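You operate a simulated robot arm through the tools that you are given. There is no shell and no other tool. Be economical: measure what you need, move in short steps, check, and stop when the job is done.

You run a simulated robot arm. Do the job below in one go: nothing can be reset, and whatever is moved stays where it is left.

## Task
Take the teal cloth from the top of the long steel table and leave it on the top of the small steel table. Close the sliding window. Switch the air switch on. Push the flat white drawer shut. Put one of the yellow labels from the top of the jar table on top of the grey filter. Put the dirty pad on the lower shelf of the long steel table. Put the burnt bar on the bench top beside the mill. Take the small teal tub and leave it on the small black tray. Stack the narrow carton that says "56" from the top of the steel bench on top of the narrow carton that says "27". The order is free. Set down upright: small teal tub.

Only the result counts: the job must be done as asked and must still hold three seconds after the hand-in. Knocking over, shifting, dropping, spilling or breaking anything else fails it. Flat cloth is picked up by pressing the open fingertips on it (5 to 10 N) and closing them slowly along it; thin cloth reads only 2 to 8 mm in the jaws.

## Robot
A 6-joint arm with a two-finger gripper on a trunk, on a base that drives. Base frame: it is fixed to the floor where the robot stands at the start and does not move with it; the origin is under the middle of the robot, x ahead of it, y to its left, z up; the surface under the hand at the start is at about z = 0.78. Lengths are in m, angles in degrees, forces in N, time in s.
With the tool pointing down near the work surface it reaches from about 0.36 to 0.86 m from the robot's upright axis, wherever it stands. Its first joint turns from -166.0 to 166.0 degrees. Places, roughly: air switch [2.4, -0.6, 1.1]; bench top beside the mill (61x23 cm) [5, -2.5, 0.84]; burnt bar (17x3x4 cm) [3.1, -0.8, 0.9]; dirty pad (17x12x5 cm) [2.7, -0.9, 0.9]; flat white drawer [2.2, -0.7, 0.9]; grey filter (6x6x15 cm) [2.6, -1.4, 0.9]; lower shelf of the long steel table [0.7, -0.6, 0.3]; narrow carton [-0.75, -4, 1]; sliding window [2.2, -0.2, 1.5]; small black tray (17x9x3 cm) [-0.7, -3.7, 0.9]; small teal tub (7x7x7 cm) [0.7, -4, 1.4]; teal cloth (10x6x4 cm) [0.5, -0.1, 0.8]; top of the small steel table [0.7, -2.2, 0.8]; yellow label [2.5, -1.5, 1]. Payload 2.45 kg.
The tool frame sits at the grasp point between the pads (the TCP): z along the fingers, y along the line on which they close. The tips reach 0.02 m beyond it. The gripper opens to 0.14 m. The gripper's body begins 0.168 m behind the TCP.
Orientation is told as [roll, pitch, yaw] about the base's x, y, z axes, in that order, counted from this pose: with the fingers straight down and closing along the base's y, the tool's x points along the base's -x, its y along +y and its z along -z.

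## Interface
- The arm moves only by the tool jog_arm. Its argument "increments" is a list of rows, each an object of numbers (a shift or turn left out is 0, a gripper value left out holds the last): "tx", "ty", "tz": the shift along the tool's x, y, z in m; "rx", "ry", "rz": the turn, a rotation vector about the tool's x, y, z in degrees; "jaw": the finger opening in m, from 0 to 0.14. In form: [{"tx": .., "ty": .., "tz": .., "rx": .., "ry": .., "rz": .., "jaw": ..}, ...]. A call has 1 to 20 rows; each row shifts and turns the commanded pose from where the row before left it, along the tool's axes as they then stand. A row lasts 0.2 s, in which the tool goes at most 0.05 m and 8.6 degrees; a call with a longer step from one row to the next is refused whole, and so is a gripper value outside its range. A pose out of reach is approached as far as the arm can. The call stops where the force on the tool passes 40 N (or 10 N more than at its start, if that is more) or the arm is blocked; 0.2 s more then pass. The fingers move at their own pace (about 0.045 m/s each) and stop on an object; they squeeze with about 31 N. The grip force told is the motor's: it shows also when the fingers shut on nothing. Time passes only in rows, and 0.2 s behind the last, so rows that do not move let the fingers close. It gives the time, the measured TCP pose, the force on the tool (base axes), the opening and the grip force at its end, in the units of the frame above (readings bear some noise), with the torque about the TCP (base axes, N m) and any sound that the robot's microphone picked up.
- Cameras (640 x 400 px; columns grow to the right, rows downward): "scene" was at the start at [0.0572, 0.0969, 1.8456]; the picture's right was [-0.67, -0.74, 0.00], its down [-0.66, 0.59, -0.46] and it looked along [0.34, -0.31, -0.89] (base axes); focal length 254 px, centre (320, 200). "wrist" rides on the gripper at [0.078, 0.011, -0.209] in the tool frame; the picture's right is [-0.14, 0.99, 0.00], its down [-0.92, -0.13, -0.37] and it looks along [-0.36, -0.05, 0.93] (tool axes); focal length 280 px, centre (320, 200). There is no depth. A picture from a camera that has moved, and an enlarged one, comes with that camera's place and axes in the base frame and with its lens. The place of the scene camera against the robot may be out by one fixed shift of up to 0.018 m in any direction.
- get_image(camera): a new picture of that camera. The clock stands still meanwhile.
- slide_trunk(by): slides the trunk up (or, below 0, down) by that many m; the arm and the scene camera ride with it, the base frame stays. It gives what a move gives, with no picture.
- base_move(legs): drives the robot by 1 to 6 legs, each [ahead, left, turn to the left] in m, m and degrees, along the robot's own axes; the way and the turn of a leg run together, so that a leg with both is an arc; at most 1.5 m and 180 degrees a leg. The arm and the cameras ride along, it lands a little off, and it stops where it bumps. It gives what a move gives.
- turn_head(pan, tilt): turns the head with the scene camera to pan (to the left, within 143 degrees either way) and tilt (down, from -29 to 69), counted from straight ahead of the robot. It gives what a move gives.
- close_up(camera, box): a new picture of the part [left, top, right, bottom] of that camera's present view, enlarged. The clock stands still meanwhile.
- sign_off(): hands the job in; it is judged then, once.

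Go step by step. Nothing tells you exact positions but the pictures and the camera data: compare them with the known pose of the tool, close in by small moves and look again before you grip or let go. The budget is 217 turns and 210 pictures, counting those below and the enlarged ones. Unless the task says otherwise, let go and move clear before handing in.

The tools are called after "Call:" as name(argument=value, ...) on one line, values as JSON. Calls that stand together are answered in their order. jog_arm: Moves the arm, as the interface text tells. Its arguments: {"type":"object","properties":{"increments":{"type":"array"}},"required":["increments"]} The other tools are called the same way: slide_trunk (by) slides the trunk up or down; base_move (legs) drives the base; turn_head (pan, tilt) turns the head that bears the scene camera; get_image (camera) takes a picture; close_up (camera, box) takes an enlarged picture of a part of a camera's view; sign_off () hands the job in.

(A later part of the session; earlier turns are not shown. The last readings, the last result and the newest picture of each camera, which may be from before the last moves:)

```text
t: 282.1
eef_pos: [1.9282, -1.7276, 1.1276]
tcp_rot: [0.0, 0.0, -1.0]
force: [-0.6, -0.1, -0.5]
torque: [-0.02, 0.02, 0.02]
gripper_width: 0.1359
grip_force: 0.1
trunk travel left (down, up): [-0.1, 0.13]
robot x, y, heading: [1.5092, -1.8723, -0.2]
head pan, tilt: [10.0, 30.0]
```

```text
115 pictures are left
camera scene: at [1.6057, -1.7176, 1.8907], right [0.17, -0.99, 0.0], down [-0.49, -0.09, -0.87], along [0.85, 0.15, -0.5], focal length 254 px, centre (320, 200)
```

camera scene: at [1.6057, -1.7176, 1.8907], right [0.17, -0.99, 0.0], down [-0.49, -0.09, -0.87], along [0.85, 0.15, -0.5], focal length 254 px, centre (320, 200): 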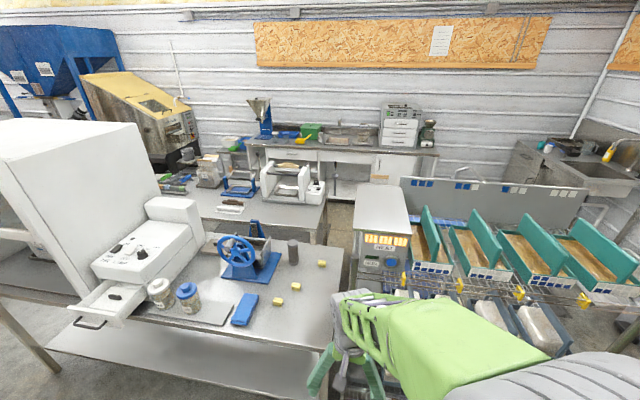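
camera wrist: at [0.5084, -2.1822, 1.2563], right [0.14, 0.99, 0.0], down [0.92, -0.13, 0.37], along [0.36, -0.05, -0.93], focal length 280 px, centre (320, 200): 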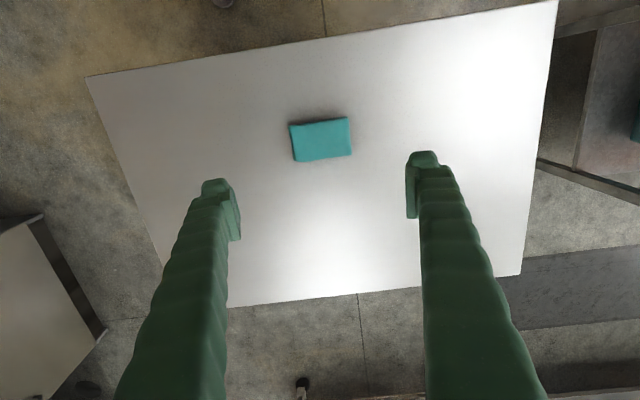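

I can see the jar table with yellow labels, the grey filter and the white machine with an open drawer. I'll zoom in.

Call:
close_up(camera="scene", box=[60, 180, 350, 340])

Call:
close_up(camera="scene", box=[140, 130, 340, 250])

```text
2.21 times, centred on (205, 260) of scene
camera zoom: at [1.6057, -1.7176, 1.8907], right [0.17, -0.99, 0.0], down [-0.49, -0.09, -0.87], along [0.85, 0.15, -0.5], focal length 560 px, centre (574, 68)
```

zoom: 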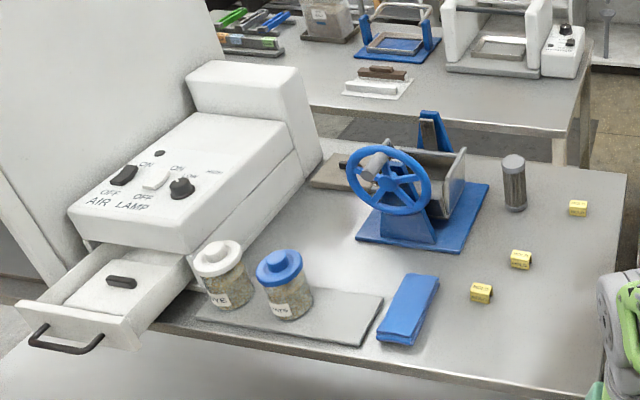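

```text
3.20 times, centred on (240, 190) of scene
camera zoom: at [1.6057, -1.7176, 1.8907], right [0.17, -0.99, 0.0], down [-0.49, -0.09, -0.87], along [0.85, 0.15, -0.5], focal length 813 px, centre (576, 232)
```

zoom: 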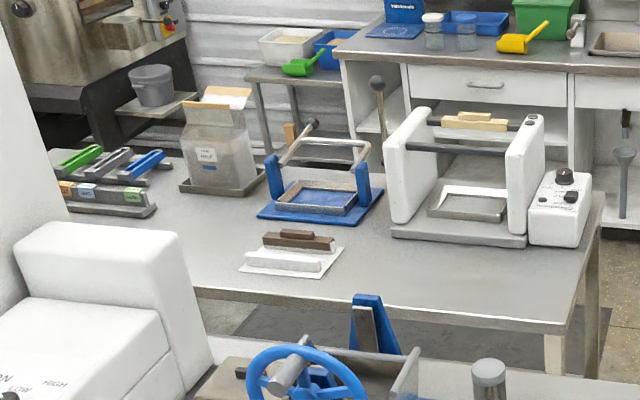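

The yellow labels are small blocks near (2.39, -1.37), (2.50, -1.43) and (2.69, -1.54), and the grey filter stands near (2.66, -1.37). I'll drive closer and look down with the wrist camera.

Call:
base_move(legs=[[0, 0.42, 0], [0.33, 0, 0.3]])

Call:
jog_arm(increments=[{"ty": -0.045}, {"ty": -0.045}, {"tx": -0.045, "tz": -0.02}, {"tx": -0.045, "tz": -0.02}, {}])

Call:
get_image(camera="wrist")

Call:
get_image(camera="scene")

```text
t: 288.1
eef_pos: [2.2535, -1.3063, 1.1271]
tcp_rot: [-0.1, -0.1, -0.6]
force: [0.6, 0.3, 0.2]
torque: [-0.02, 0.03, 0.03]
gripper_width: 0.136
grip_force: 0.0
trunk travel left (down, up): [-0.1, 0.13]
robot x, y, heading: [1.8308, -1.4518, 0.3]
head pan, tilt: [10.0, 30.0]
```

```text
t: 289.2
eef_pos: [2.342, -1.3968, 1.167]
tcp_rot: [-0.1, -0.1, -0.5]
force: [-1.2, 0.8, 0.6]
torque: [0.0, -0.01, 0.02]
gripper_width: 0.1361
grip_force: 0.0
trunk travel left (down, up): [-0.1, 0.13]
robot x, y, heading: [1.8313, -1.4536, -0.0]
head pan, tilt: [10.0, 30.0]
```

```text
112 pictures are left
camera wrist: at [2.2634, -1.385, 1.3769], right [0.15, 0.99, 0.0], down [0.92, -0.14, 0.37], along [0.37, -0.06, -0.93], focal length 280 px, centre (320, 200)
```

wrist: 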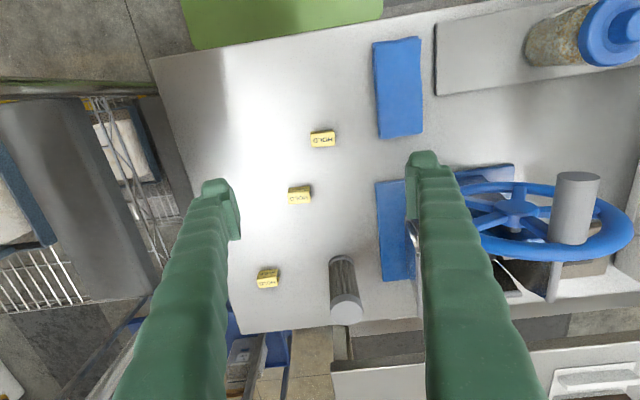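

```text
111 pictures are left
camera scene: at [1.9296, -1.2986, 1.8908], right [0.18, -0.98, 0.0], down [-0.49, -0.09, -0.87], along [0.85, 0.15, -0.5], focal length 254 px, centre (320, 200)
```

scene: 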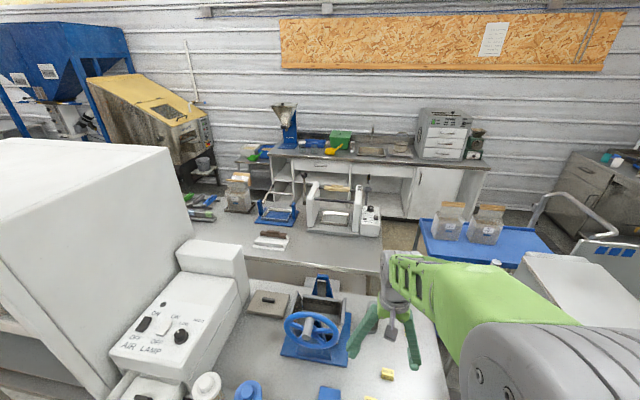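

I'll take the nearest label at about (2.355, -1.397). I'll move over it, lower and look.

Call:
jog_arm(increments=[{"tx": -0.014, "jaw": 0.08}, {"tz": 0.05}, {"tz": 0.05}, {"tz": 0.05}, {"tz": 0.05}, {}])

Call:
get_image(camera="wrist")

Call:
close_up(camera="wrist", box=[260, 100, 380, 200])

```text
t: 290.6
eef_pos: [2.355, -1.3972, 0.9651]
tcp_rot: [-0.1, -0.2, -0.6]
force: [0.2, -0.5, -0.2]
torque: [-0.01, -0.01, -0.01]
gripper_width: 0.0796
grip_force: 0.2
trunk travel left (down, up): [-0.1, 0.13]
robot x, y, heading: [1.8311, -1.451, 0.3]
head pan, tilt: [10.0, 30.0]
```

```text
110 pictures are left
camera wrist: at [2.277, -1.3862, 1.1749], right [0.15, 0.99, 0.0], down [0.92, -0.14, 0.37], along [0.37, -0.06, -0.93], focal length 280 px, centre (320, 200)
```

wrist: 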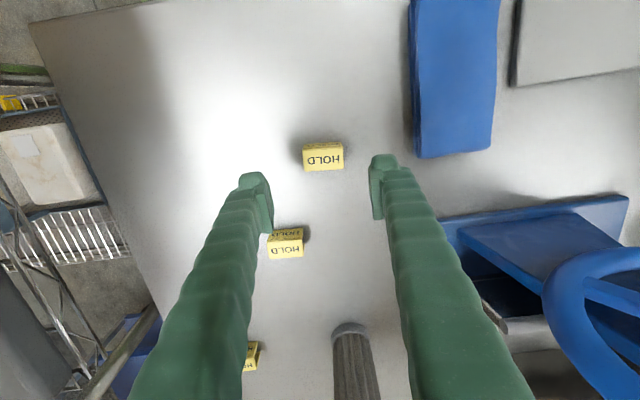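

```text
4.00 times, centred on (320, 150) of wrist
camera zoom: at [2.277, -1.3862, 1.1749], right [0.15, 0.99, 0.0], down [0.92, -0.14, 0.37], along [0.37, -0.06, -0.93], focal length 1122 px, centre (320, 400)
```

zoom: 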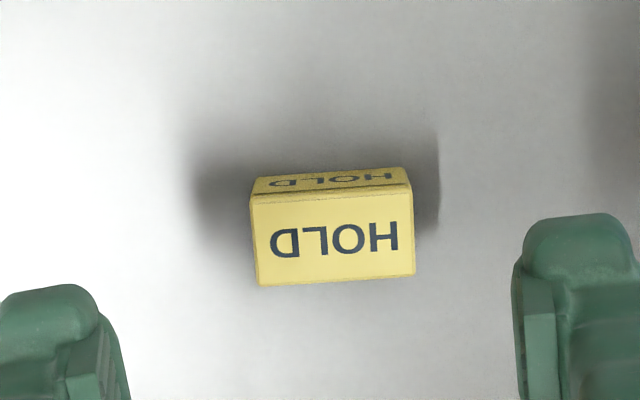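

The label block is about 4.7 × 2.7 cm with its top near z 0.847. I'll lower around it and close.

Call:
jog_arm(increments=[{"ty": 0.003}, {"tz": 0.05}, {"tz": 0.05}, {"tz": 0.015}, {}])

Call:
get_image(camera="wrist")

```text
t: 291.5
eef_pos: [2.3557, -1.3939, 0.8784]
tcp_rot: [-0.1, 0.1, -0.5]
force: [-14.7, -3.0, 40.8]
torque: [0.63, 0.32, 0.28]
gripper_width: 0.0803
grip_force: 0.0
trunk travel left (down, up): [-0.1, 0.13]
robot x, y, heading: [1.8296, -1.4561, 0.1]
head pan, tilt: [10.0, 30.0]
stopped in row 4: the force on the tool passed its limit at 142 N (the readings are from after the stop); the commanded pose is now the measured one
```

```text
108 pictures are left
camera wrist: at [2.2768, -1.3833, 1.0871], right [0.15, 0.99, 0.0], down [0.92, -0.14, 0.37], along [0.36, -0.06, -0.93], focal length 280 px, centre (320, 200)
```

wrist: 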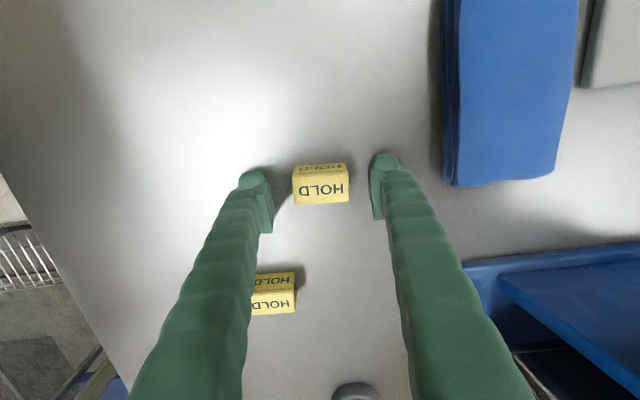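

The table is higher than I thought (z ≈ 0.857), and the tips touched it. The label sits right between the fingers, so I'll lift 4 mm and close.

Call:
jog_arm(increments=[{"tz": -0.004}, {"jaw": 0.05}, {"jaw": 0.03}, {}, {}, {}])

Call:
get_image(camera="wrist")

```text
t: 292.9
eef_pos: [2.3581, -1.3943, 0.8801]
tcp_rot: [-0.2, -0.2, -0.6]
force: [2.4, 2.5, 14.8]
torque: [0.21, 0.07, -0.03]
gripper_width: 0.0399
grip_force: 30.4
trunk travel left (down, up): [-0.1, 0.13]
robot x, y, heading: [1.83, -1.4539, 0.3]
head pan, tilt: [10.0, 30.0]
```

```text
107 pictures are left
camera wrist: at [2.2793, -1.3827, 1.0888], right [0.15, 0.99, 0.0], down [0.92, -0.14, 0.37], along [0.37, -0.06, -0.93], focal length 280 px, centre (320, 200)
```

wrist: 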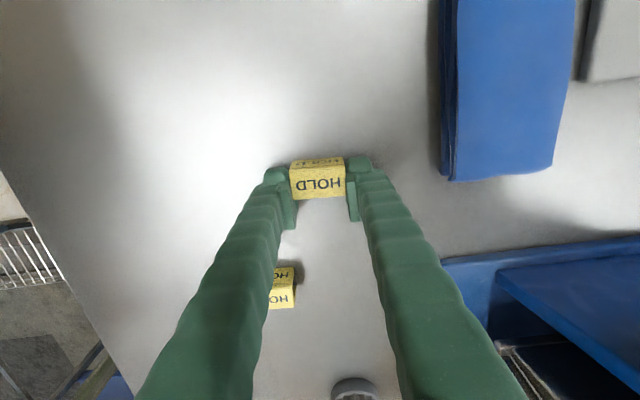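

Label held (0.040 m). I'll lift, and move to over the filter at about (2.604, -1.396) with its top near z 1.007.

Call:
jog_arm(increments=[{"tz": -0.01}, {"tz": -0.02}, {"tz": -0.03}, {"tz": -0.04}, {"tz": -0.05}, {"tz": -0.05}, {"tz": -0.03}, {"tx": -0.04}, {"tx": -0.04}, {"tx": -0.04}, {"tx": -0.03}, {}])

Call:
get_image(camera="wrist")

```text
t: 295.5
eef_pos: [2.5059, -1.3948, 1.1087]
tcp_rot: [-0.1, 0.0, -0.6]
force: [-0.9, 0.3, 0.2]
torque: [0.0, -0.01, -0.01]
gripper_width: 0.0397
grip_force: 30.7
trunk travel left (down, up): [-0.1, 0.13]
robot x, y, heading: [1.8314, -1.4544, 0.3]
head pan, tilt: [10.0, 30.0]
```

```text
106 pictures are left
camera wrist: at [2.4288, -1.3834, 1.3188], right [0.15, 0.99, 0.0], down [0.92, -0.14, 0.37], along [0.37, -0.06, -0.93], focal length 280 px, centre (320, 200)
```

wrist: 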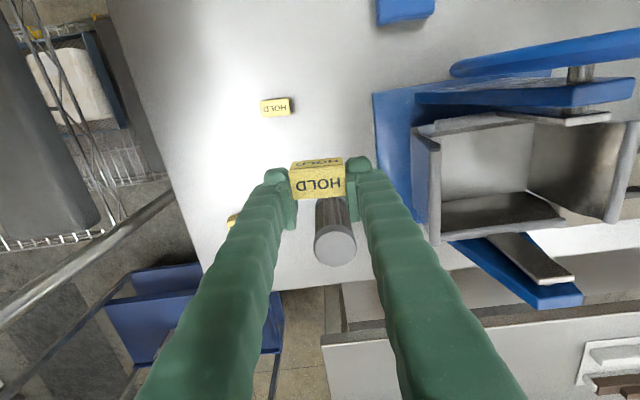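

Call:
jog_arm(increments=[{"tx": -0.045}, {"tx": -0.045}, {}])

Call:
close_up(camera="wrist", box=[240, 110, 400, 230])

Call:
turn_head(pan=0, tilt=40)

Call:
get_image(camera="scene")

```text
t: 296.3
eef_pos: [2.5962, -1.3963, 1.1101]
tcp_rot: [-0.1, -0.1, -0.6]
force: [-0.1, 0.7, -0.6]
torque: [0.01, -0.02, -0.01]
gripper_width: 0.0394
grip_force: 31.5
trunk travel left (down, up): [-0.1, 0.13]
robot x, y, heading: [1.8286, -1.4556, -0.0]
head pan, tilt: [10.0, 30.0]
```

```text
3.33 times, centred on (320, 170) of wrist
camera zoom: at [2.5191, -1.3847, 1.3195], right [0.15, 0.99, 0.0], down [0.92, -0.14, 0.37], along [0.37, -0.06, -0.93], focal length 935 px, centre (320, 300)
```

zoom: 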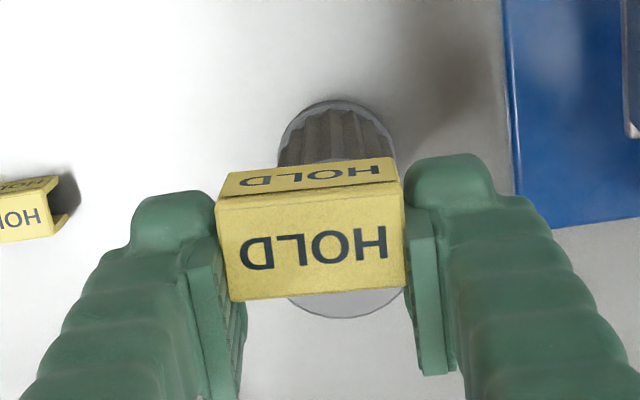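

```text
t: 297.0
eef_pos: [2.5972, -1.3978, 1.1101]
tcp_rot: [-0.1, 0.0, -0.6]
force: [-0.8, 0.0, 0.5]
torque: [-0.02, 0.0, -0.03]
gripper_width: 0.0398
grip_force: 31.2
trunk travel left (down, up): [-0.1, 0.13]
robot x, y, heading: [1.8301, -1.4537, -0.1]
head pan, tilt: [0.0, 40.0]
```

```text
104 pictures are left
camera scene: at [1.9263, -1.3142, 1.8755], right [0.0, -1.0, 0.0], down [-0.64, 0.0, -0.77], along [0.77, 0.0, -0.64], focal length 254 px, centre (320, 200)
```

scene: 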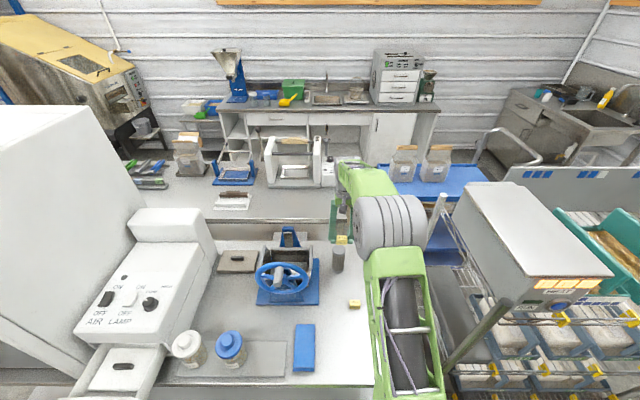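

The filter's top is centred about (2.634, -1.394). I'll move over it and lower slowly until contact.

Call:
jog_arm(increments=[{"tx": -0.037, "ty": 0.003}, {"tz": 0.03}, {"tz": 0.02}, {"tz": 0.01}, {}])

Call:
close_up(camera="wrist", box=[240, 110, 400, 230])

Call:
close_up(camera="scene", box=[310, 220, 370, 280])

```text
t: 298.2
eef_pos: [2.6337, -1.3931, 1.0494]
tcp_rot: [-0.1, 0.0, -0.7]
force: [-0.2, 0.1, -0.3]
torque: [0.01, -0.01, 0.0]
gripper_width: 0.0395
grip_force: 30.8
trunk travel left (down, up): [-0.1, 0.13]
robot x, y, heading: [1.832, -1.455, -0.0]
head pan, tilt: [0.0, 40.0]
```

```text
3.33 times, centred on (320, 170) of wrist
camera zoom: at [2.5561, -1.3822, 1.258], right [0.15, 0.99, 0.0], down [0.92, -0.14, 0.37], along [0.37, -0.06, -0.93], focal length 935 px, centre (320, 300)
```

zoom: 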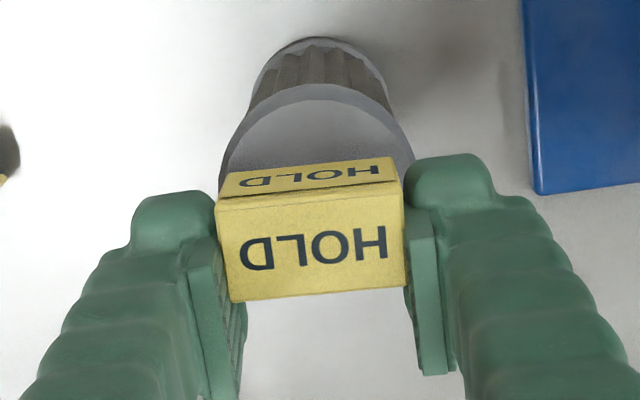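

```text
6.67 times, centred on (340, 250) of scene
camera zoom: at [1.9262, -1.3143, 1.8754], right [0.0, -1.0, 0.0], down [-0.64, 0.0, -0.77], along [0.77, 0.0, -0.64], focal length 1693 px, centre (187, -133)
```

zoom: 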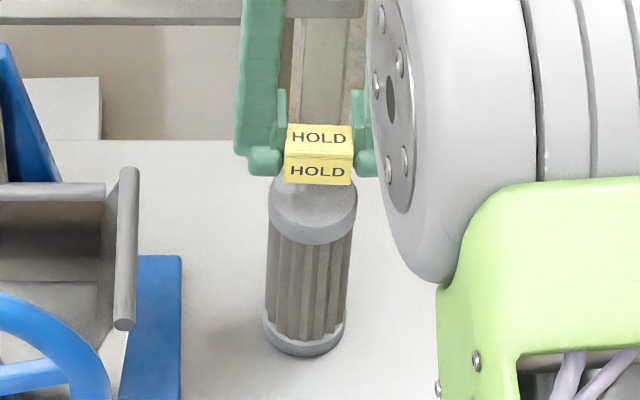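

The label is about 6 mm too far; I'll correct and lower in small steps.

Call:
jog_arm(increments=[{"tx": 0.006}, {"tz": 0.01}, {"tz": 0.007}, {}])

Call:
jog_arm(increments=[{"tz": 0.004}, {"tz": 0.004}, {}])

Call:
jog_arm(increments=[{"tz": 0.003}, {"tz": 0.003}, {}])

```text
t: 299.2
eef_pos: [2.6274, -1.3939, 1.0334]
tcp_rot: [-0.1, 0.0, -0.6]
force: [0.4, -0.2, 0.9]
torque: [0.02, -0.02, -0.01]
gripper_width: 0.0397
grip_force: 31.0
trunk travel left (down, up): [-0.1, 0.13]
robot x, y, heading: [1.8311, -1.4579, 0.3]
head pan, tilt: [0.0, 40.0]
```

```text
t: 300.0
eef_pos: [2.6275, -1.3941, 1.0256]
tcp_rot: [-0.2, -0.1, -0.6]
force: [0.1, -0.1, 0.7]
torque: [0.03, -0.01, -0.01]
gripper_width: 0.0398
grip_force: 31.2
trunk travel left (down, up): [-0.1, 0.13]
robot x, y, heading: [1.8321, -1.4584, 0.2]
head pan, tilt: [0.0, 40.0]
```

```text
t: 300.8
eef_pos: [2.6285, -1.3933, 1.0213]
tcp_rot: [-0.1, -0.3, -0.5]
force: [-0.4, 1.5, 20.5]
torque: [0.15, 0.18, 0.01]
gripper_width: 0.0394
grip_force: 31.2
trunk travel left (down, up): [-0.1, 0.13]
robot x, y, heading: [1.8297, -1.4571, 0.5]
head pan, tilt: [0.0, 40.0]
```

Call:
close_up(camera="scene", box=[310, 220, 370, 280])

Call:
close_up(camera="wrist", box=[240, 110, 400, 230])

```text
6.67 times, centred on (340, 250) of scene
camera zoom: at [1.9241, -1.3144, 1.8757], right [0.0, -1.0, 0.0], down [-0.64, 0.0, -0.77], along [0.77, 0.0, -0.64], focal length 1693 px, centre (187, -133)
```

zoom: 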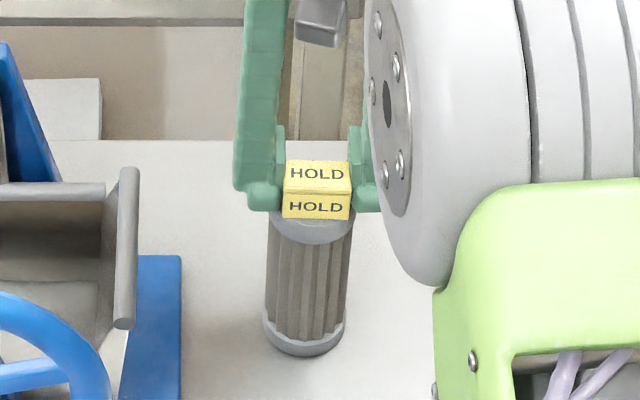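

```text
3.33 times, centred on (320, 170) of wrist
camera zoom: at [2.5492, -1.3823, 1.2304], right [0.15, 0.99, 0.0], down [0.92, -0.14, 0.37], along [0.37, -0.06, -0.93], focal length 935 px, centre (320, 300)
```

zoom: 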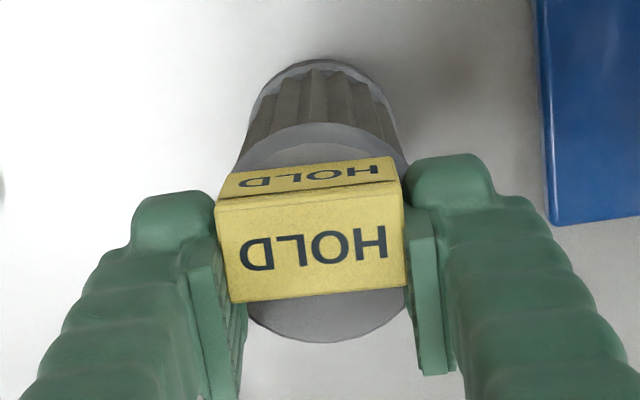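

The label rests on the filter's top, centred. I'll ease off and open slowly.

Call:
jog_arm(increments=[{"tz": -0.002}, {"jaw": 0.044}, {"jaw": 0.05}, {"jaw": 0.06}, {"jaw": 0.075}, {}, {"tz": -0.02}, {"tz": -0.03}, {"tz": -0.05}, {"tz": -0.05}, {}])

Call:
close_up(camera="scene", box=[310, 220, 370, 280])

Call:
get_image(camera="wrist")

```text
t: 303.2
eef_pos: [2.6285, -1.3942, 1.171]
tcp_rot: [-0.2, 0.0, -0.5]
force: [0.9, -0.8, -0.7]
torque: [0.01, 0.02, -0.03]
gripper_width: 0.075
grip_force: 0.0
trunk travel left (down, up): [-0.1, 0.13]
robot x, y, heading: [1.8302, -1.456, 0.2]
head pan, tilt: [0.0, 40.0]
```

```text
6.67 times, centred on (340, 250) of scene
camera zoom: at [1.9266, -1.3143, 1.8753], right [0.0, -1.0, 0.0], down [-0.64, 0.0, -0.77], along [0.77, 0.0, -0.64], focal length 1693 px, centre (187, -133)
```

zoom: 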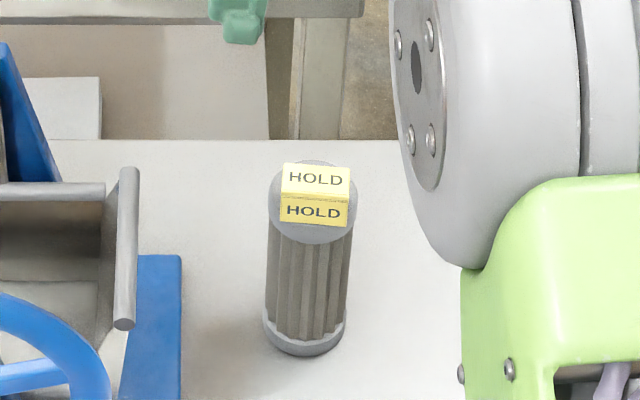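

```text
98 pictures are left
camera wrist: at [2.5503, -1.3826, 1.3799], right [0.15, 0.99, 0.0], down [0.92, -0.14, 0.37], along [0.36, -0.06, -0.93], focal length 280 px, centre (320, 200)
```

wrist: 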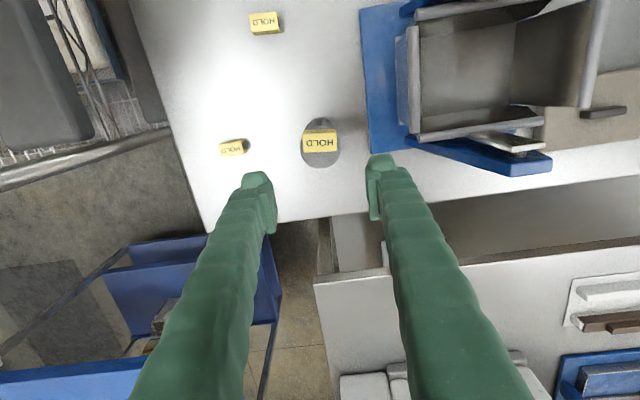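

The label sits on the filter. Next I'll move left along the table to look at the dirty pad, the machine's switch and the drawer.

Call:
jog_arm(increments=[{"tz": -0.05, "tx": 0.0}, {"tz": -0.04, "tx": 0.03}, {"tx": 0.048}, {"tx": 0.048}, {"tx": 0.048}, {"tx": 0.048}, {"tx": 0.048}, {}])

Call:
base_move(legs=[[0, 0.42, 0]])

Call:
turn_head(pan=25, tilt=35)

Call:
get_image(camera="scene")

Call:
get_image(camera="wrist")

```text
t: 305.0
eef_pos: [2.3574, -1.3901, 1.2613]
tcp_rot: [-0.1, 0.0, -0.6]
force: [-0.9, -0.2, -0.3]
torque: [-0.02, 0.01, 0.0]
gripper_width: 0.0751
grip_force: 0.1
trunk travel left (down, up): [-0.1, 0.13]
robot x, y, heading: [1.8344, -1.455, 0.2]
head pan, tilt: [0.0, 40.0]
```

```text
t: 309.2
eef_pos: [2.356, -0.9704, 1.2619]
tcp_rot: [-0.1, 0.0, -0.6]
force: [0.0, 0.7, 1.0]
torque: [-0.02, -0.01, 0.01]
gripper_width: 0.0749
grip_force: 0.1
trunk travel left (down, up): [-0.1, 0.13]
robot x, y, heading: [1.8326, -1.0371, 0.1]
head pan, tilt: [0.0, 40.0]
```

```text
t: 310.1
eef_pos: [2.3565, -0.9703, 1.2615]
tcp_rot: [-0.2, 0.0, -0.5]
force: [0.3, 0.2, -0.1]
torque: [0.02, -0.02, 0.01]
gripper_width: 0.075
grip_force: 0.0
trunk travel left (down, up): [-0.1, 0.13]
robot x, y, heading: [1.8319, -1.0348, -0.1]
head pan, tilt: [25.0, 35.0]
```

```text
97 pictures are left
camera scene: at [1.9196, -0.8572, 1.8829], right [0.43, -0.91, 0.0], down [-0.52, -0.24, -0.82], along [0.74, 0.35, -0.57], focal length 254 px, centre (320, 200)
```

scene: 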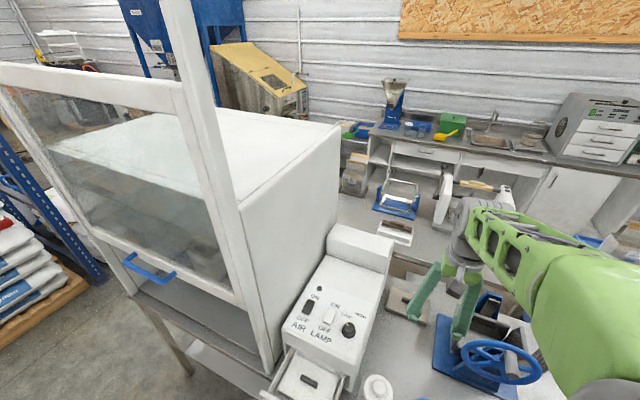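

```text
96 pictures are left
camera wrist: at [2.2781, -0.9578, 1.4707], right [0.15, 0.99, 0.0], down [0.92, -0.14, 0.37], along [0.37, -0.06, -0.93], focal length 280 px, centre (320, 200)
```

wrist: 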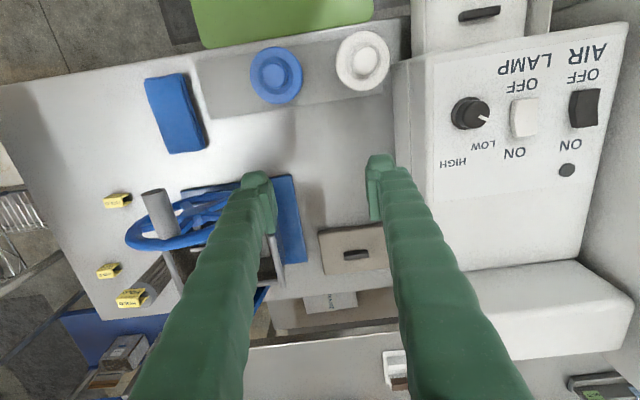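

The wrist camera sees the AIR rocker and the pad clearly. I'll zoom in on both.

Call:
close_up(camera="wrist", box=[440, 40, 640, 190])

Call:
close_up(camera="wrist", box=[290, 200, 430, 300])

Call:
close_up(camera="scene", box=[250, 250, 400, 400])

```text
2.67 times, centred on (540, 115) of wrist
camera zoom: at [2.2781, -0.9578, 1.4707], right [0.15, 0.99, 0.0], down [0.92, -0.14, 0.37], along [0.37, -0.06, -0.93], focal length 748 px, centre (-267, 427)
```

zoom: 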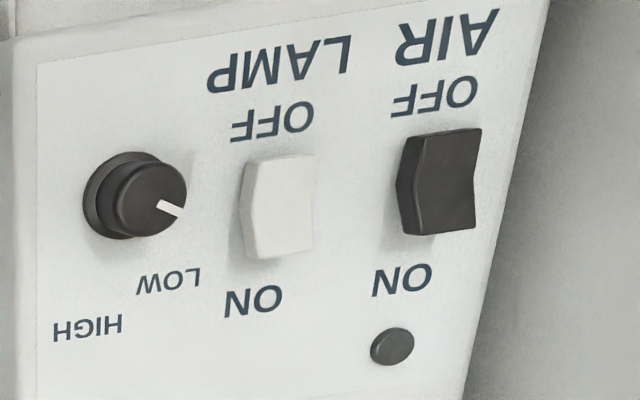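

```text
4.00 times, centred on (360, 250) of wrist
camera zoom: at [2.2781, -0.9578, 1.4707], right [0.15, 0.99, 0.0], down [0.92, -0.14, 0.37], along [0.37, -0.06, -0.93], focal length 1122 px, centre (160, 0)
```

zoom: 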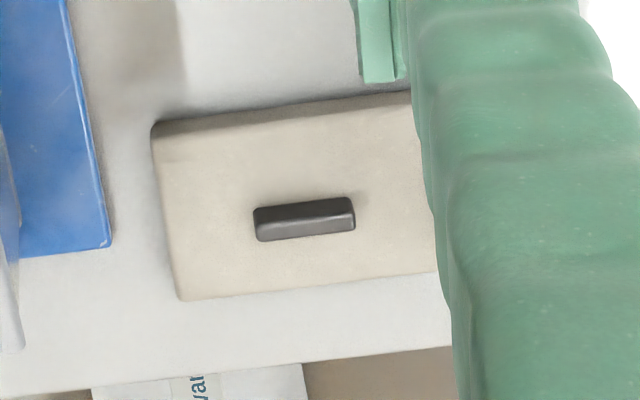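

```text
2.67 times, centred on (325, 325) of scene
camera zoom: at [1.9196, -0.8572, 1.8829], right [0.43, -0.91, 0.0], down [-0.52, -0.24, -0.82], along [0.74, 0.35, -0.57], focal length 677 px, centre (307, -133)
```

zoom: 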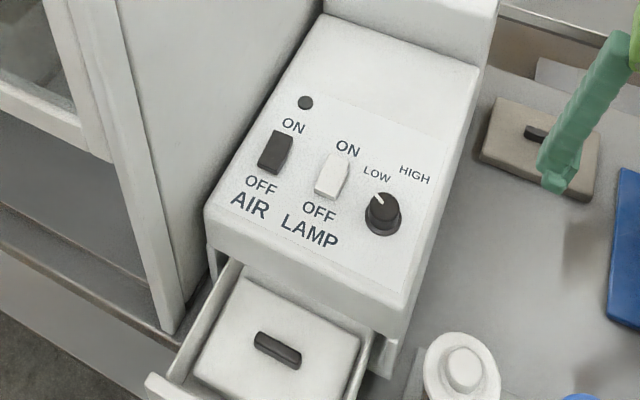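

The rocker's OFF side is toward me and the ON side is farther, at about (2.375, -0.615, 1.09), close to the hood wall. I'll close the jaws, turn and tilt the tool away from the wall, and hover over the ON end.

Call:
jog_arm(increments=[{"rz": -8.5, "jaw": 0.0}, {"rz": -8.5}, {"rz": -8.5}, {"rz": -8.5}, {"rz": -8.5}, {"rz": -8.5}, {"rz": -8.5}, {"rz": -8.5}, {"rz": -8.5}, {"rz": -8.5}, {"rz": -5.5}, {"ry": -8}, {"ry": -8}, {"ry": -4}, {}])

Call:
get_image(camera="scene")

```text
t: 313.3
eef_pos: [2.3546, -0.9691, 1.2619]
tcp_rot: [-0.1, -19.9, 90.0]
force: [-0.2, 0.2, -1.5]
torque: [0.01, -0.01, 0.01]
gripper_width: 0.0
grip_force: 29.2
trunk travel left (down, up): [-0.1, 0.13]
robot x, y, heading: [1.8313, -1.034, 0.1]
head pan, tilt: [25.0, 35.0]
```

```text
92 pictures are left
camera scene: at [1.9196, -0.8571, 1.883], right [0.43, -0.9, 0.0], down [-0.52, -0.24, -0.82], along [0.74, 0.35, -0.57], focal length 254 px, centre (320, 200)
```

scene: 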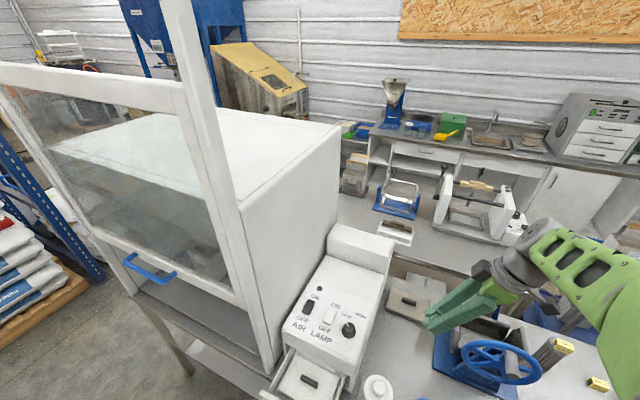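

Call:
jog_arm(increments=[{"ty": -0.0235}, {"tx": -0.0408, "tz": 0.0148}, {"tx": -0.0408, "tz": 0.0148}, {"tx": -0.0408, "tz": 0.0148}, {"tx": -0.0408, "tz": 0.0148}, {"tx": -0.0408, "tz": 0.0148}, {"tx": -0.0408, "tz": 0.0148}, {"tx": -0.0408, "tz": 0.0148}, {"tx": -0.0408, "tz": 0.0148}, {"tx": 0.0103, "tz": 0.0282}, {"tx": 0.0103, "tz": 0.0282}, {}])

Call:
get_image(camera="wrist")

Call:
get_image(camera="scene")

```text
t: 315.9
eef_pos: [2.3808, -0.6219, 1.1995]
tcp_rot: [-0.1, -19.9, 89.8]
force: [0.0, 0.5, -0.2]
torque: [0.01, -0.04, -0.04]
gripper_width: 0.0
grip_force: 29.4
trunk travel left (down, up): [-0.1, 0.13]
robot x, y, heading: [1.8329, -1.0355, 0.3]
head pan, tilt: [25.0, 35.0]
```

```text
91 pictures are left
camera wrist: at [2.3692, -0.7666, 1.3707], right [-0.99, 0.13, 0.05], down [0.13, 0.74, 0.66], along [0.05, 0.66, -0.75], focal length 280 px, centre (320, 200)
```

wrist: 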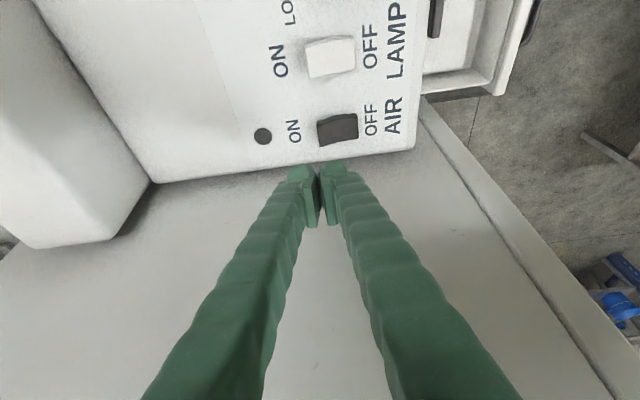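

```text
90 pictures are left
camera scene: at [1.9194, -0.8572, 1.883], right [0.43, -0.9, 0.0], down [-0.52, -0.24, -0.82], along [0.74, 0.35, -0.57], focal length 254 px, centre (320, 200)
```

scene: 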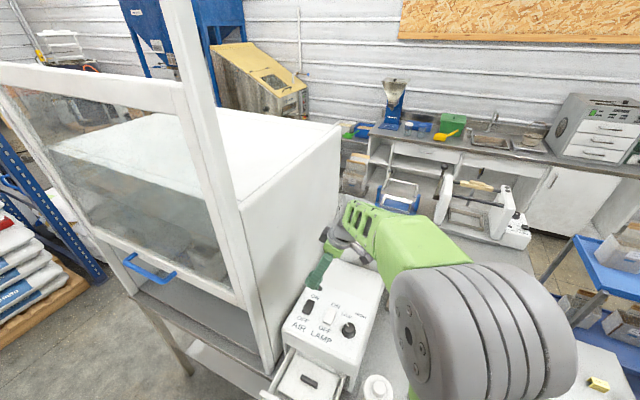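

The ON end of the rocker is right below the tips. I'll lower, then press in small steps.

Call:
jog_arm(increments=[{"ty": 0.004}, {"tx": 0.0103, "tz": 0.0282}, {"tx": 0.0103, "tz": 0.0282}, {"tx": 0.0041, "tz": 0.0113}, {}])

Call:
close_up(camera="wrist", box=[240, 90, 400, 210])

Call:
close_up(camera="scene", box=[280, 250, 360, 350])

```text
t: 317.1
eef_pos: [2.3777, -0.6223, 1.1295]
tcp_rot: [0.0, -19.9, 89.9]
force: [-0.1, -0.2, 0.1]
torque: [-0.02, -0.03, 0.0]
gripper_width: 0.0
grip_force: 29.3
trunk travel left (down, up): [-0.1, 0.13]
robot x, y, heading: [1.8292, -1.0363, -0.1]
head pan, tilt: [25.0, 35.0]
```

```text
3.33 times, centred on (320, 150) of wrist
camera zoom: at [2.3657, -0.7671, 1.2992], right [-0.99, 0.13, 0.05], down [0.13, 0.74, 0.66], along [0.05, 0.66, -0.75], focal length 935 px, centre (320, 367)
```

zoom: 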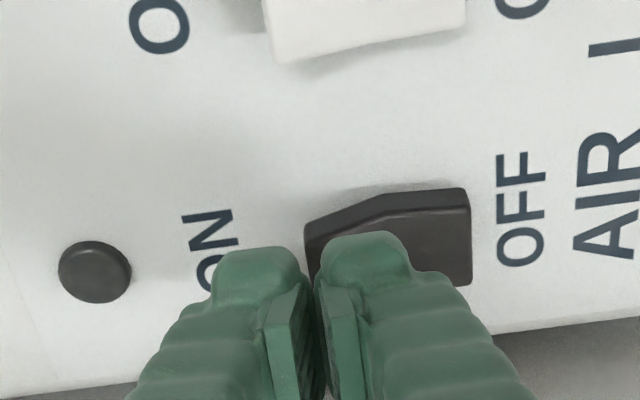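

```text
4.00 times, centred on (320, 300) of scene
camera zoom: at [1.9196, -0.8571, 1.883], right [0.43, -0.9, 0.0], down [-0.52, -0.24, -0.82], along [0.74, 0.35, -0.57], focal length 1016 px, centre (320, -200)
```

zoom: 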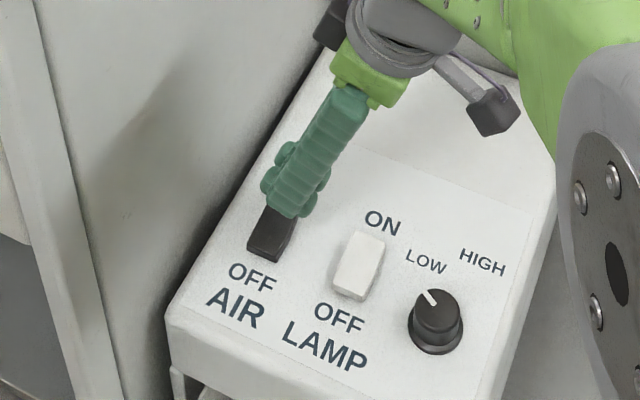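

The tips are about 1 cm too far toward +x. I'll shift, then press down.

Call:
jog_arm(increments=[{"ty": 0.01, "tx": 0.004}, {"tx": 0.0021, "tz": 0.0056}, {"tx": 0.0021, "tz": 0.0056}, {}])

Call:
jog_arm(increments=[{"tx": 0.00137, "tz": 0.00376}, {}])

Call:
jog_arm(increments=[{"tx": 0.00137, "tz": 0.00376}, {}])

```text
t: 318.1
eef_pos: [2.3665, -0.6265, 1.1155]
tcp_rot: [0.0, -19.9, 89.9]
force: [0.3, 0.0, 0.6]
torque: [0.01, 0.01, 0.01]
gripper_width: 0.0002
grip_force: 29.9
trunk travel left (down, up): [-0.1, 0.13]
robot x, y, heading: [1.8313, -1.034, 0.2]
head pan, tilt: [25.0, 35.0]
```

```text
t: 318.7
eef_pos: [2.3662, -0.6264, 1.1115]
tcp_rot: [0.0, -19.9, 89.9]
force: [0.1, 0.1, 0.0]
torque: [0.03, 0.03, 0.04]
gripper_width: 0.0
grip_force: 29.8
trunk travel left (down, up): [-0.1, 0.13]
robot x, y, heading: [1.8322, -1.0339, 0.1]
head pan, tilt: [25.0, 35.0]
```

```text
t: 319.3
eef_pos: [2.3652, -0.627, 1.1079]
tcp_rot: [0.0, -19.9, 89.8]
force: [-0.1, -0.3, 0.8]
torque: [0.01, -0.01, 0.0]
gripper_width: 0.0
grip_force: 29.5
trunk travel left (down, up): [-0.1, 0.13]
robot x, y, heading: [1.8273, -1.0333, 0.1]
head pan, tilt: [25.0, 35.0]
```

Call:
jog_arm(increments=[{"tx": 0.00137, "tz": 0.00376}, {"tx": 0.00137, "tz": 0.00376}, {}])

Call:
jog_arm(increments=[{"tx": 0.00137, "tz": 0.00376}, {}])

Call:
close_up(camera="scene", box=[280, 250, 360, 350])

```text
t: 320.1
eef_pos: [2.3665, -0.6258, 1.0986]
tcp_rot: [0.0, -19.9, 89.8]
force: [0.9, 0.1, 0.4]
torque: [-0.01, 0.0, -0.01]
gripper_width: 0.0003
grip_force: 29.8
trunk travel left (down, up): [-0.1, 0.13]
robot x, y, heading: [1.8308, -1.033, 0.3]
head pan, tilt: [25.0, 35.0]
```

```text
t: 320.7
eef_pos: [2.3666, -0.6272, 1.0958]
tcp_rot: [-0.2, -19.9, 89.9]
force: [0.3, -0.1, 3.4]
torque: [0.05, 0.03, 0.0]
gripper_width: 0.0
grip_force: 29.3
trunk travel left (down, up): [-0.1, 0.13]
robot x, y, heading: [1.8341, -1.0323, -0.0]
head pan, tilt: [25.0, 35.0]
```

```text
4.00 times, centred on (320, 300) of scene
camera zoom: at [1.9194, -0.8574, 1.883], right [0.43, -0.9, 0.0], down [-0.52, -0.24, -0.82], along [0.74, 0.35, -0.57], focal length 1016 px, centre (320, -200)
```

zoom: 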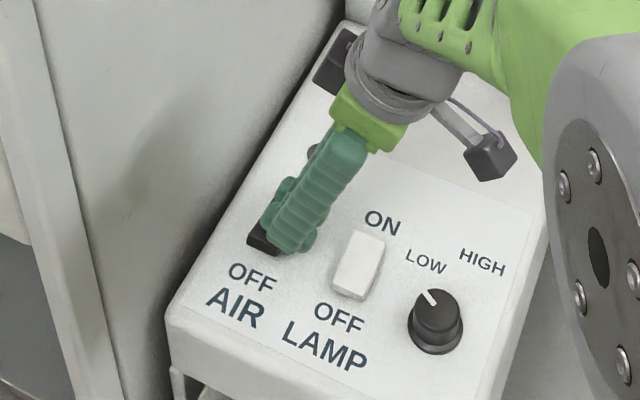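

Contact is starting (3.4 N). I'll continue pressing in small steps.

Call:
jog_arm(increments=[{"tx": 0.00103, "tz": 0.00282}, {}])

Call:
jog_arm(increments=[{"tx": 0.00103, "tz": 0.00282}, {}])

```text
t: 321.3
eef_pos: [2.3665, -0.6271, 1.0948]
tcp_rot: [-0.3, -20.1, 90.1]
force: [1.0, -2.2, 24.9]
torque: [0.13, 0.27, 0.13]
gripper_width: 0.0002
grip_force: 29.4
trunk travel left (down, up): [-0.1, 0.13]
robot x, y, heading: [1.8268, -1.0371, 0.6]
head pan, tilt: [25.0, 35.0]
```

```text
t: 321.8
eef_pos: [2.3681, -0.6262, 1.096]
tcp_rot: [-0.5, -20.3, 89.9]
force: [-0.3, -3.3, 13.8]
torque: [-0.03, 0.21, 0.08]
gripper_width: 0.0
grip_force: 29.3
trunk travel left (down, up): [-0.1, 0.13]
robot x, y, heading: [1.8291, -1.0353, 0.3]
head pan, tilt: [25.0, 35.0]
stopped in row 2: the force on the tool passed its limit at 43 N (the readings are from after the stop); the commanded pose is now the measured one
```

No click yet and the contact is on the rocker's -x side. I'll back up and look at the rocker's shape.

Call:
jog_arm(increments=[{"tx": -0.0137, "tz": -0.0376}, {"tx": -0.0137, "tz": -0.0376}, {"tx": 0.04}, {"tx": 0.04}, {}])

Call:
close_up(camera="scene", box=[295, 280, 345, 330])

Call:
close_up(camera="wrist", box=[260, 90, 420, 210])

```text
t: 323.0
eef_pos: [2.3657, -0.6985, 1.1463]
tcp_rot: [-0.3, -20.1, 89.9]
force: [0.7, 0.3, 0.4]
torque: [0.0, 0.03, 0.01]
gripper_width: 0.0
grip_force: 29.0
trunk travel left (down, up): [-0.1, 0.13]
robot x, y, heading: [1.8322, -1.0344, 0.1]
head pan, tilt: [25.0, 35.0]
```

```text
8.00 times, centred on (320, 305) of scene
camera zoom: at [1.9196, -0.8569, 1.8829], right [0.43, -0.9, 0.0], down [-0.52, -0.24, -0.82], along [0.74, 0.35, -0.57], focal length 2032 px, centre (320, -640)
```

zoom: 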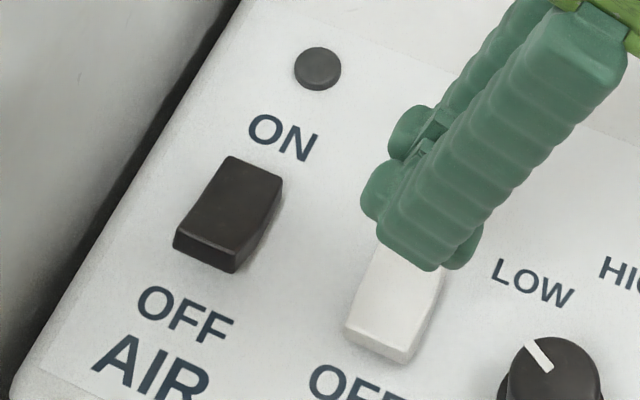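

```text
3.33 times, centred on (340, 150) of wrist
camera zoom: at [2.3547, -0.8452, 1.3147], right [-0.99, 0.13, 0.04], down [0.13, 0.74, 0.66], along [0.06, 0.66, -0.75], focal length 935 px, centre (253, 367)
```

zoom: 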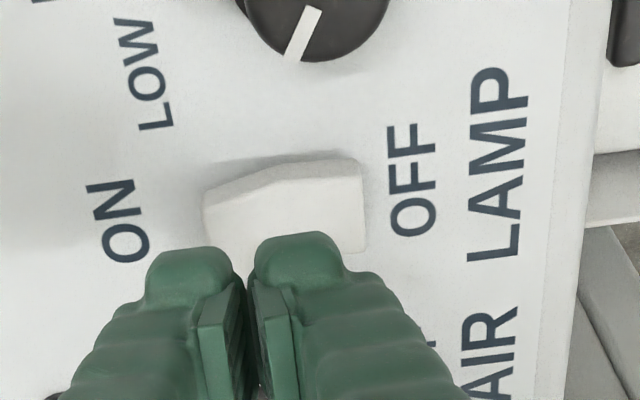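

Call:
jog_arm(increments=[{"tz": -0.04}, {"tz": -0.04}, {"tx": 0.03}, {"tx": 0.03}, {}])

Call:
close_up(camera="scene", box=[290, 270, 360, 330])

Call:
get_image(camera="wrist")

```text
t: 324.2
eef_pos: [2.3665, -0.7835, 1.2007]
tcp_rot: [-0.2, -20.1, 89.9]
force: [0.2, 0.1, 0.1]
torque: [0.04, 0.03, -0.02]
gripper_width: 0.0
grip_force: 29.4
trunk travel left (down, up): [-0.1, 0.13]
robot x, y, heading: [1.8313, -1.0362, 0.5]
head pan, tilt: [25.0, 35.0]
```

```text
6.67 times, centred on (325, 300) of scene
camera zoom: at [1.9196, -0.857, 1.8829], right [0.43, -0.9, 0.0], down [-0.52, -0.24, -0.82], along [0.74, 0.35, -0.57], focal length 1693 px, centre (287, -467)
```

zoom: 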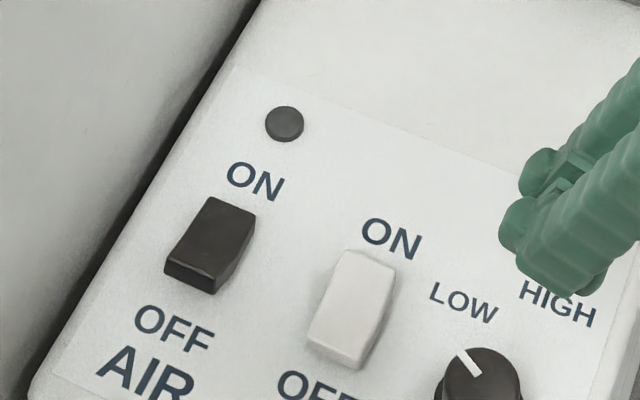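

```text
83 pictures are left
camera wrist: at [2.3553, -0.9294, 1.3701], right [-0.99, 0.13, 0.04], down [0.13, 0.74, 0.66], along [0.06, 0.66, -0.75], focal length 280 px, centre (320, 200)
```

wrist: 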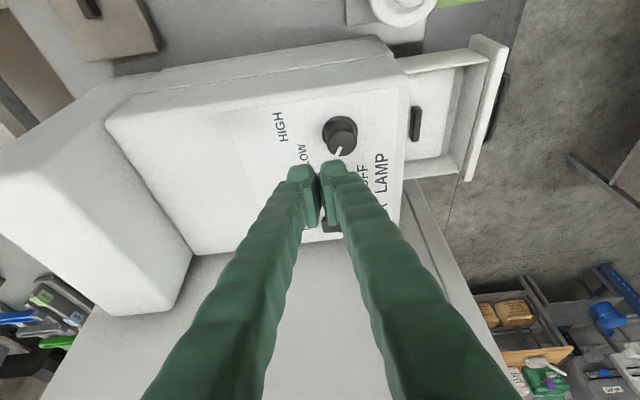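

The AIR rocker now leans the opposite way from LAMP, so it is ON. Next is the drawer: I'll untilt, turn the jaws to yaw 0 and get in front of the drawer front at about (2.09, -0.70).

Call:
jog_arm(increments=[{"ry": 8}, {"ry": 8}, {"ry": 4}, {"tz": -0.05}, {"rz": 8.5}, {"rz": 8.5}, {"rz": 8.5}, {"rz": 8.5}, {"rz": 8.5}, {"rz": 8.5}, {"rz": 8.5}, {"rz": 8.5}, {"rz": 8.5}, {"rz": 8.5}, {"rz": 5}, {}])

Call:
base_move(legs=[[-0.12, 0, 0]])

Call:
jog_arm(increments=[{"tx": 0.045}, {"tx": 0.045}, {"tx": 0.045}, {"tx": 0.045, "ty": 0.02}, {"tx": 0.045, "ty": 0.02}, {"tx": 0.03, "ty": 0.04}, {}])

Call:
get_image(camera="wrist")

Call:
turn_head(pan=40, tilt=55)

Call:
get_image(camera="scene")

```text
t: 327.6
eef_pos: [2.3663, -0.7841, 1.2503]
tcp_rot: [0.0, -0.4, -0.3]
force: [1.3, 0.3, -0.5]
torque: [0.0, -0.02, 0.0]
gripper_width: 0.0
grip_force: 29.3
trunk travel left (down, up): [-0.1, 0.13]
robot x, y, heading: [1.832, -1.032, -0.1]
head pan, tilt: [25.0, 35.0]
```

```text
t: 328.8
eef_pos: [2.247, -0.785, 1.2503]
tcp_rot: [0.2, -0.3, -0.1]
force: [-0.6, 0.6, -0.1]
torque: [0.0, -0.07, 0.03]
gripper_width: 0.0
grip_force: 29.2
trunk travel left (down, up): [-0.1, 0.13]
robot x, y, heading: [1.71, -1.0363, 0.3]
head pan, tilt: [25.0, 35.0]
```

```text
t: 330.4
eef_pos: [1.9911, -0.7036, 1.2507]
tcp_rot: [0.2, -0.3, -0.2]
force: [0.1, -1.3, -0.9]
torque: [0.03, 0.01, -0.02]
gripper_width: 0.0
grip_force: 29.2
trunk travel left (down, up): [-0.1, 0.13]
robot x, y, heading: [1.7149, -1.0345, 0.1]
head pan, tilt: [25.0, 35.0]
```

```text
82 pictures are left
camera wrist: at [1.913, -0.6938, 1.4587], right [0.14, 0.99, 0.0], down [0.92, -0.13, 0.37], along [0.37, -0.05, -0.93], focal length 280 px, centre (320, 200)
```

wrist: 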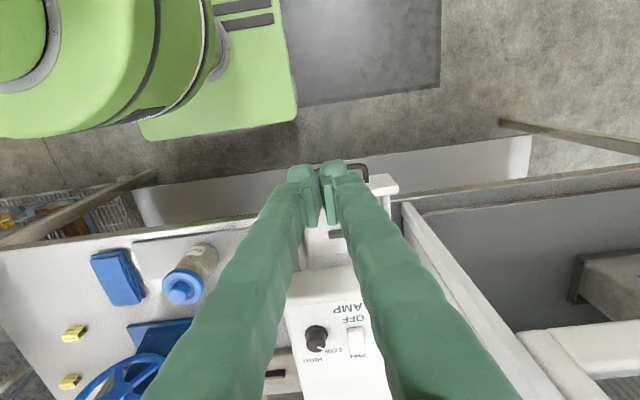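

```text
t: 331.2
eef_pos: [1.9927, -0.702, 1.2503]
tcp_rot: [0.0, -0.3, -0.1]
force: [-0.8, 0.3, -0.3]
torque: [0.01, 0.0, -0.03]
gripper_width: 0.0
grip_force: 29.4
trunk travel left (down, up): [-0.1, 0.13]
robot x, y, heading: [1.7137, -1.0323, 0.3]
head pan, tilt: [40.0, 55.0]
```

```text
81 pictures are left
camera scene: at [1.7763, -0.8484, 1.8548], right [0.65, -0.76, 0.0], down [-0.62, -0.53, -0.57], along [0.44, 0.37, -0.82], focal length 254 px, centre (320, 200)
```

scene: 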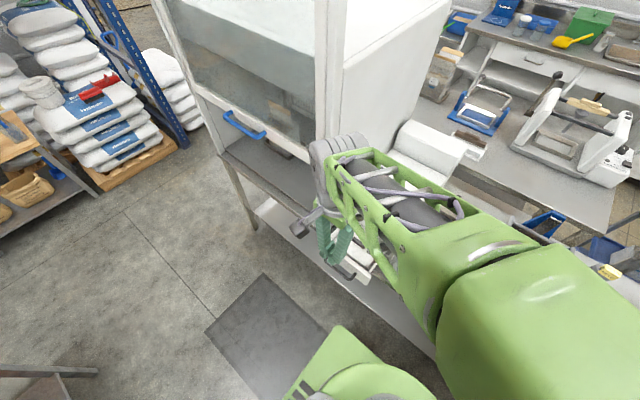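

The drawer front spans y -0.81…-0.565 at x ≈ 2.10, with a handle at 2.06. I'll lower in front of its middle and push toward +x.

Call:
jog_arm(increments=[{"ty": 0.012, "tx": 0.01}, {"tz": 0.05}, {"tz": 0.05}, {"tz": 0.05}, {"tz": 0.05}, {"tz": 0.05}, {"tz": 0.05}, {"tz": 0.025}, {}])

Call:
get_image(camera="wrist")

```text
t: 333.2
eef_pos: [1.9848, -0.6909, 0.9232]
tcp_rot: [0.2, -0.3, -0.1]
force: [0.1, 0.8, 0.0]
torque: [-0.03, 0.02, -0.05]
gripper_width: 0.0
grip_force: 29.4
trunk travel left (down, up): [-0.1, 0.13]
robot x, y, heading: [1.71, -1.0319, 0.3]
head pan, tilt: [40.0, 55.0]
```

```text
80 pictures are left
camera wrist: at [1.9063, -0.681, 1.1329], right [0.14, 0.99, 0.0], down [0.92, -0.13, 0.37], along [0.37, -0.05, -0.93], focal length 280 px, centre (320, 200)
```

wrist: 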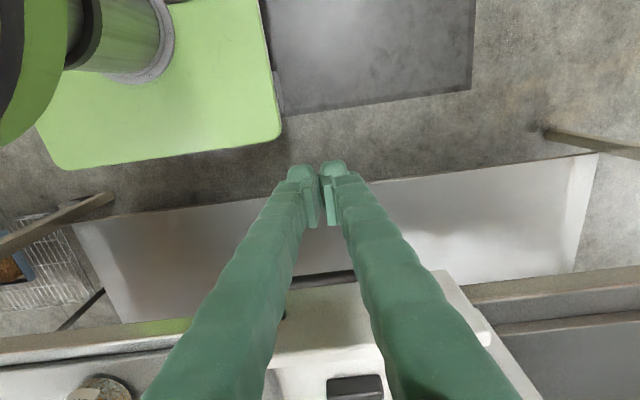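

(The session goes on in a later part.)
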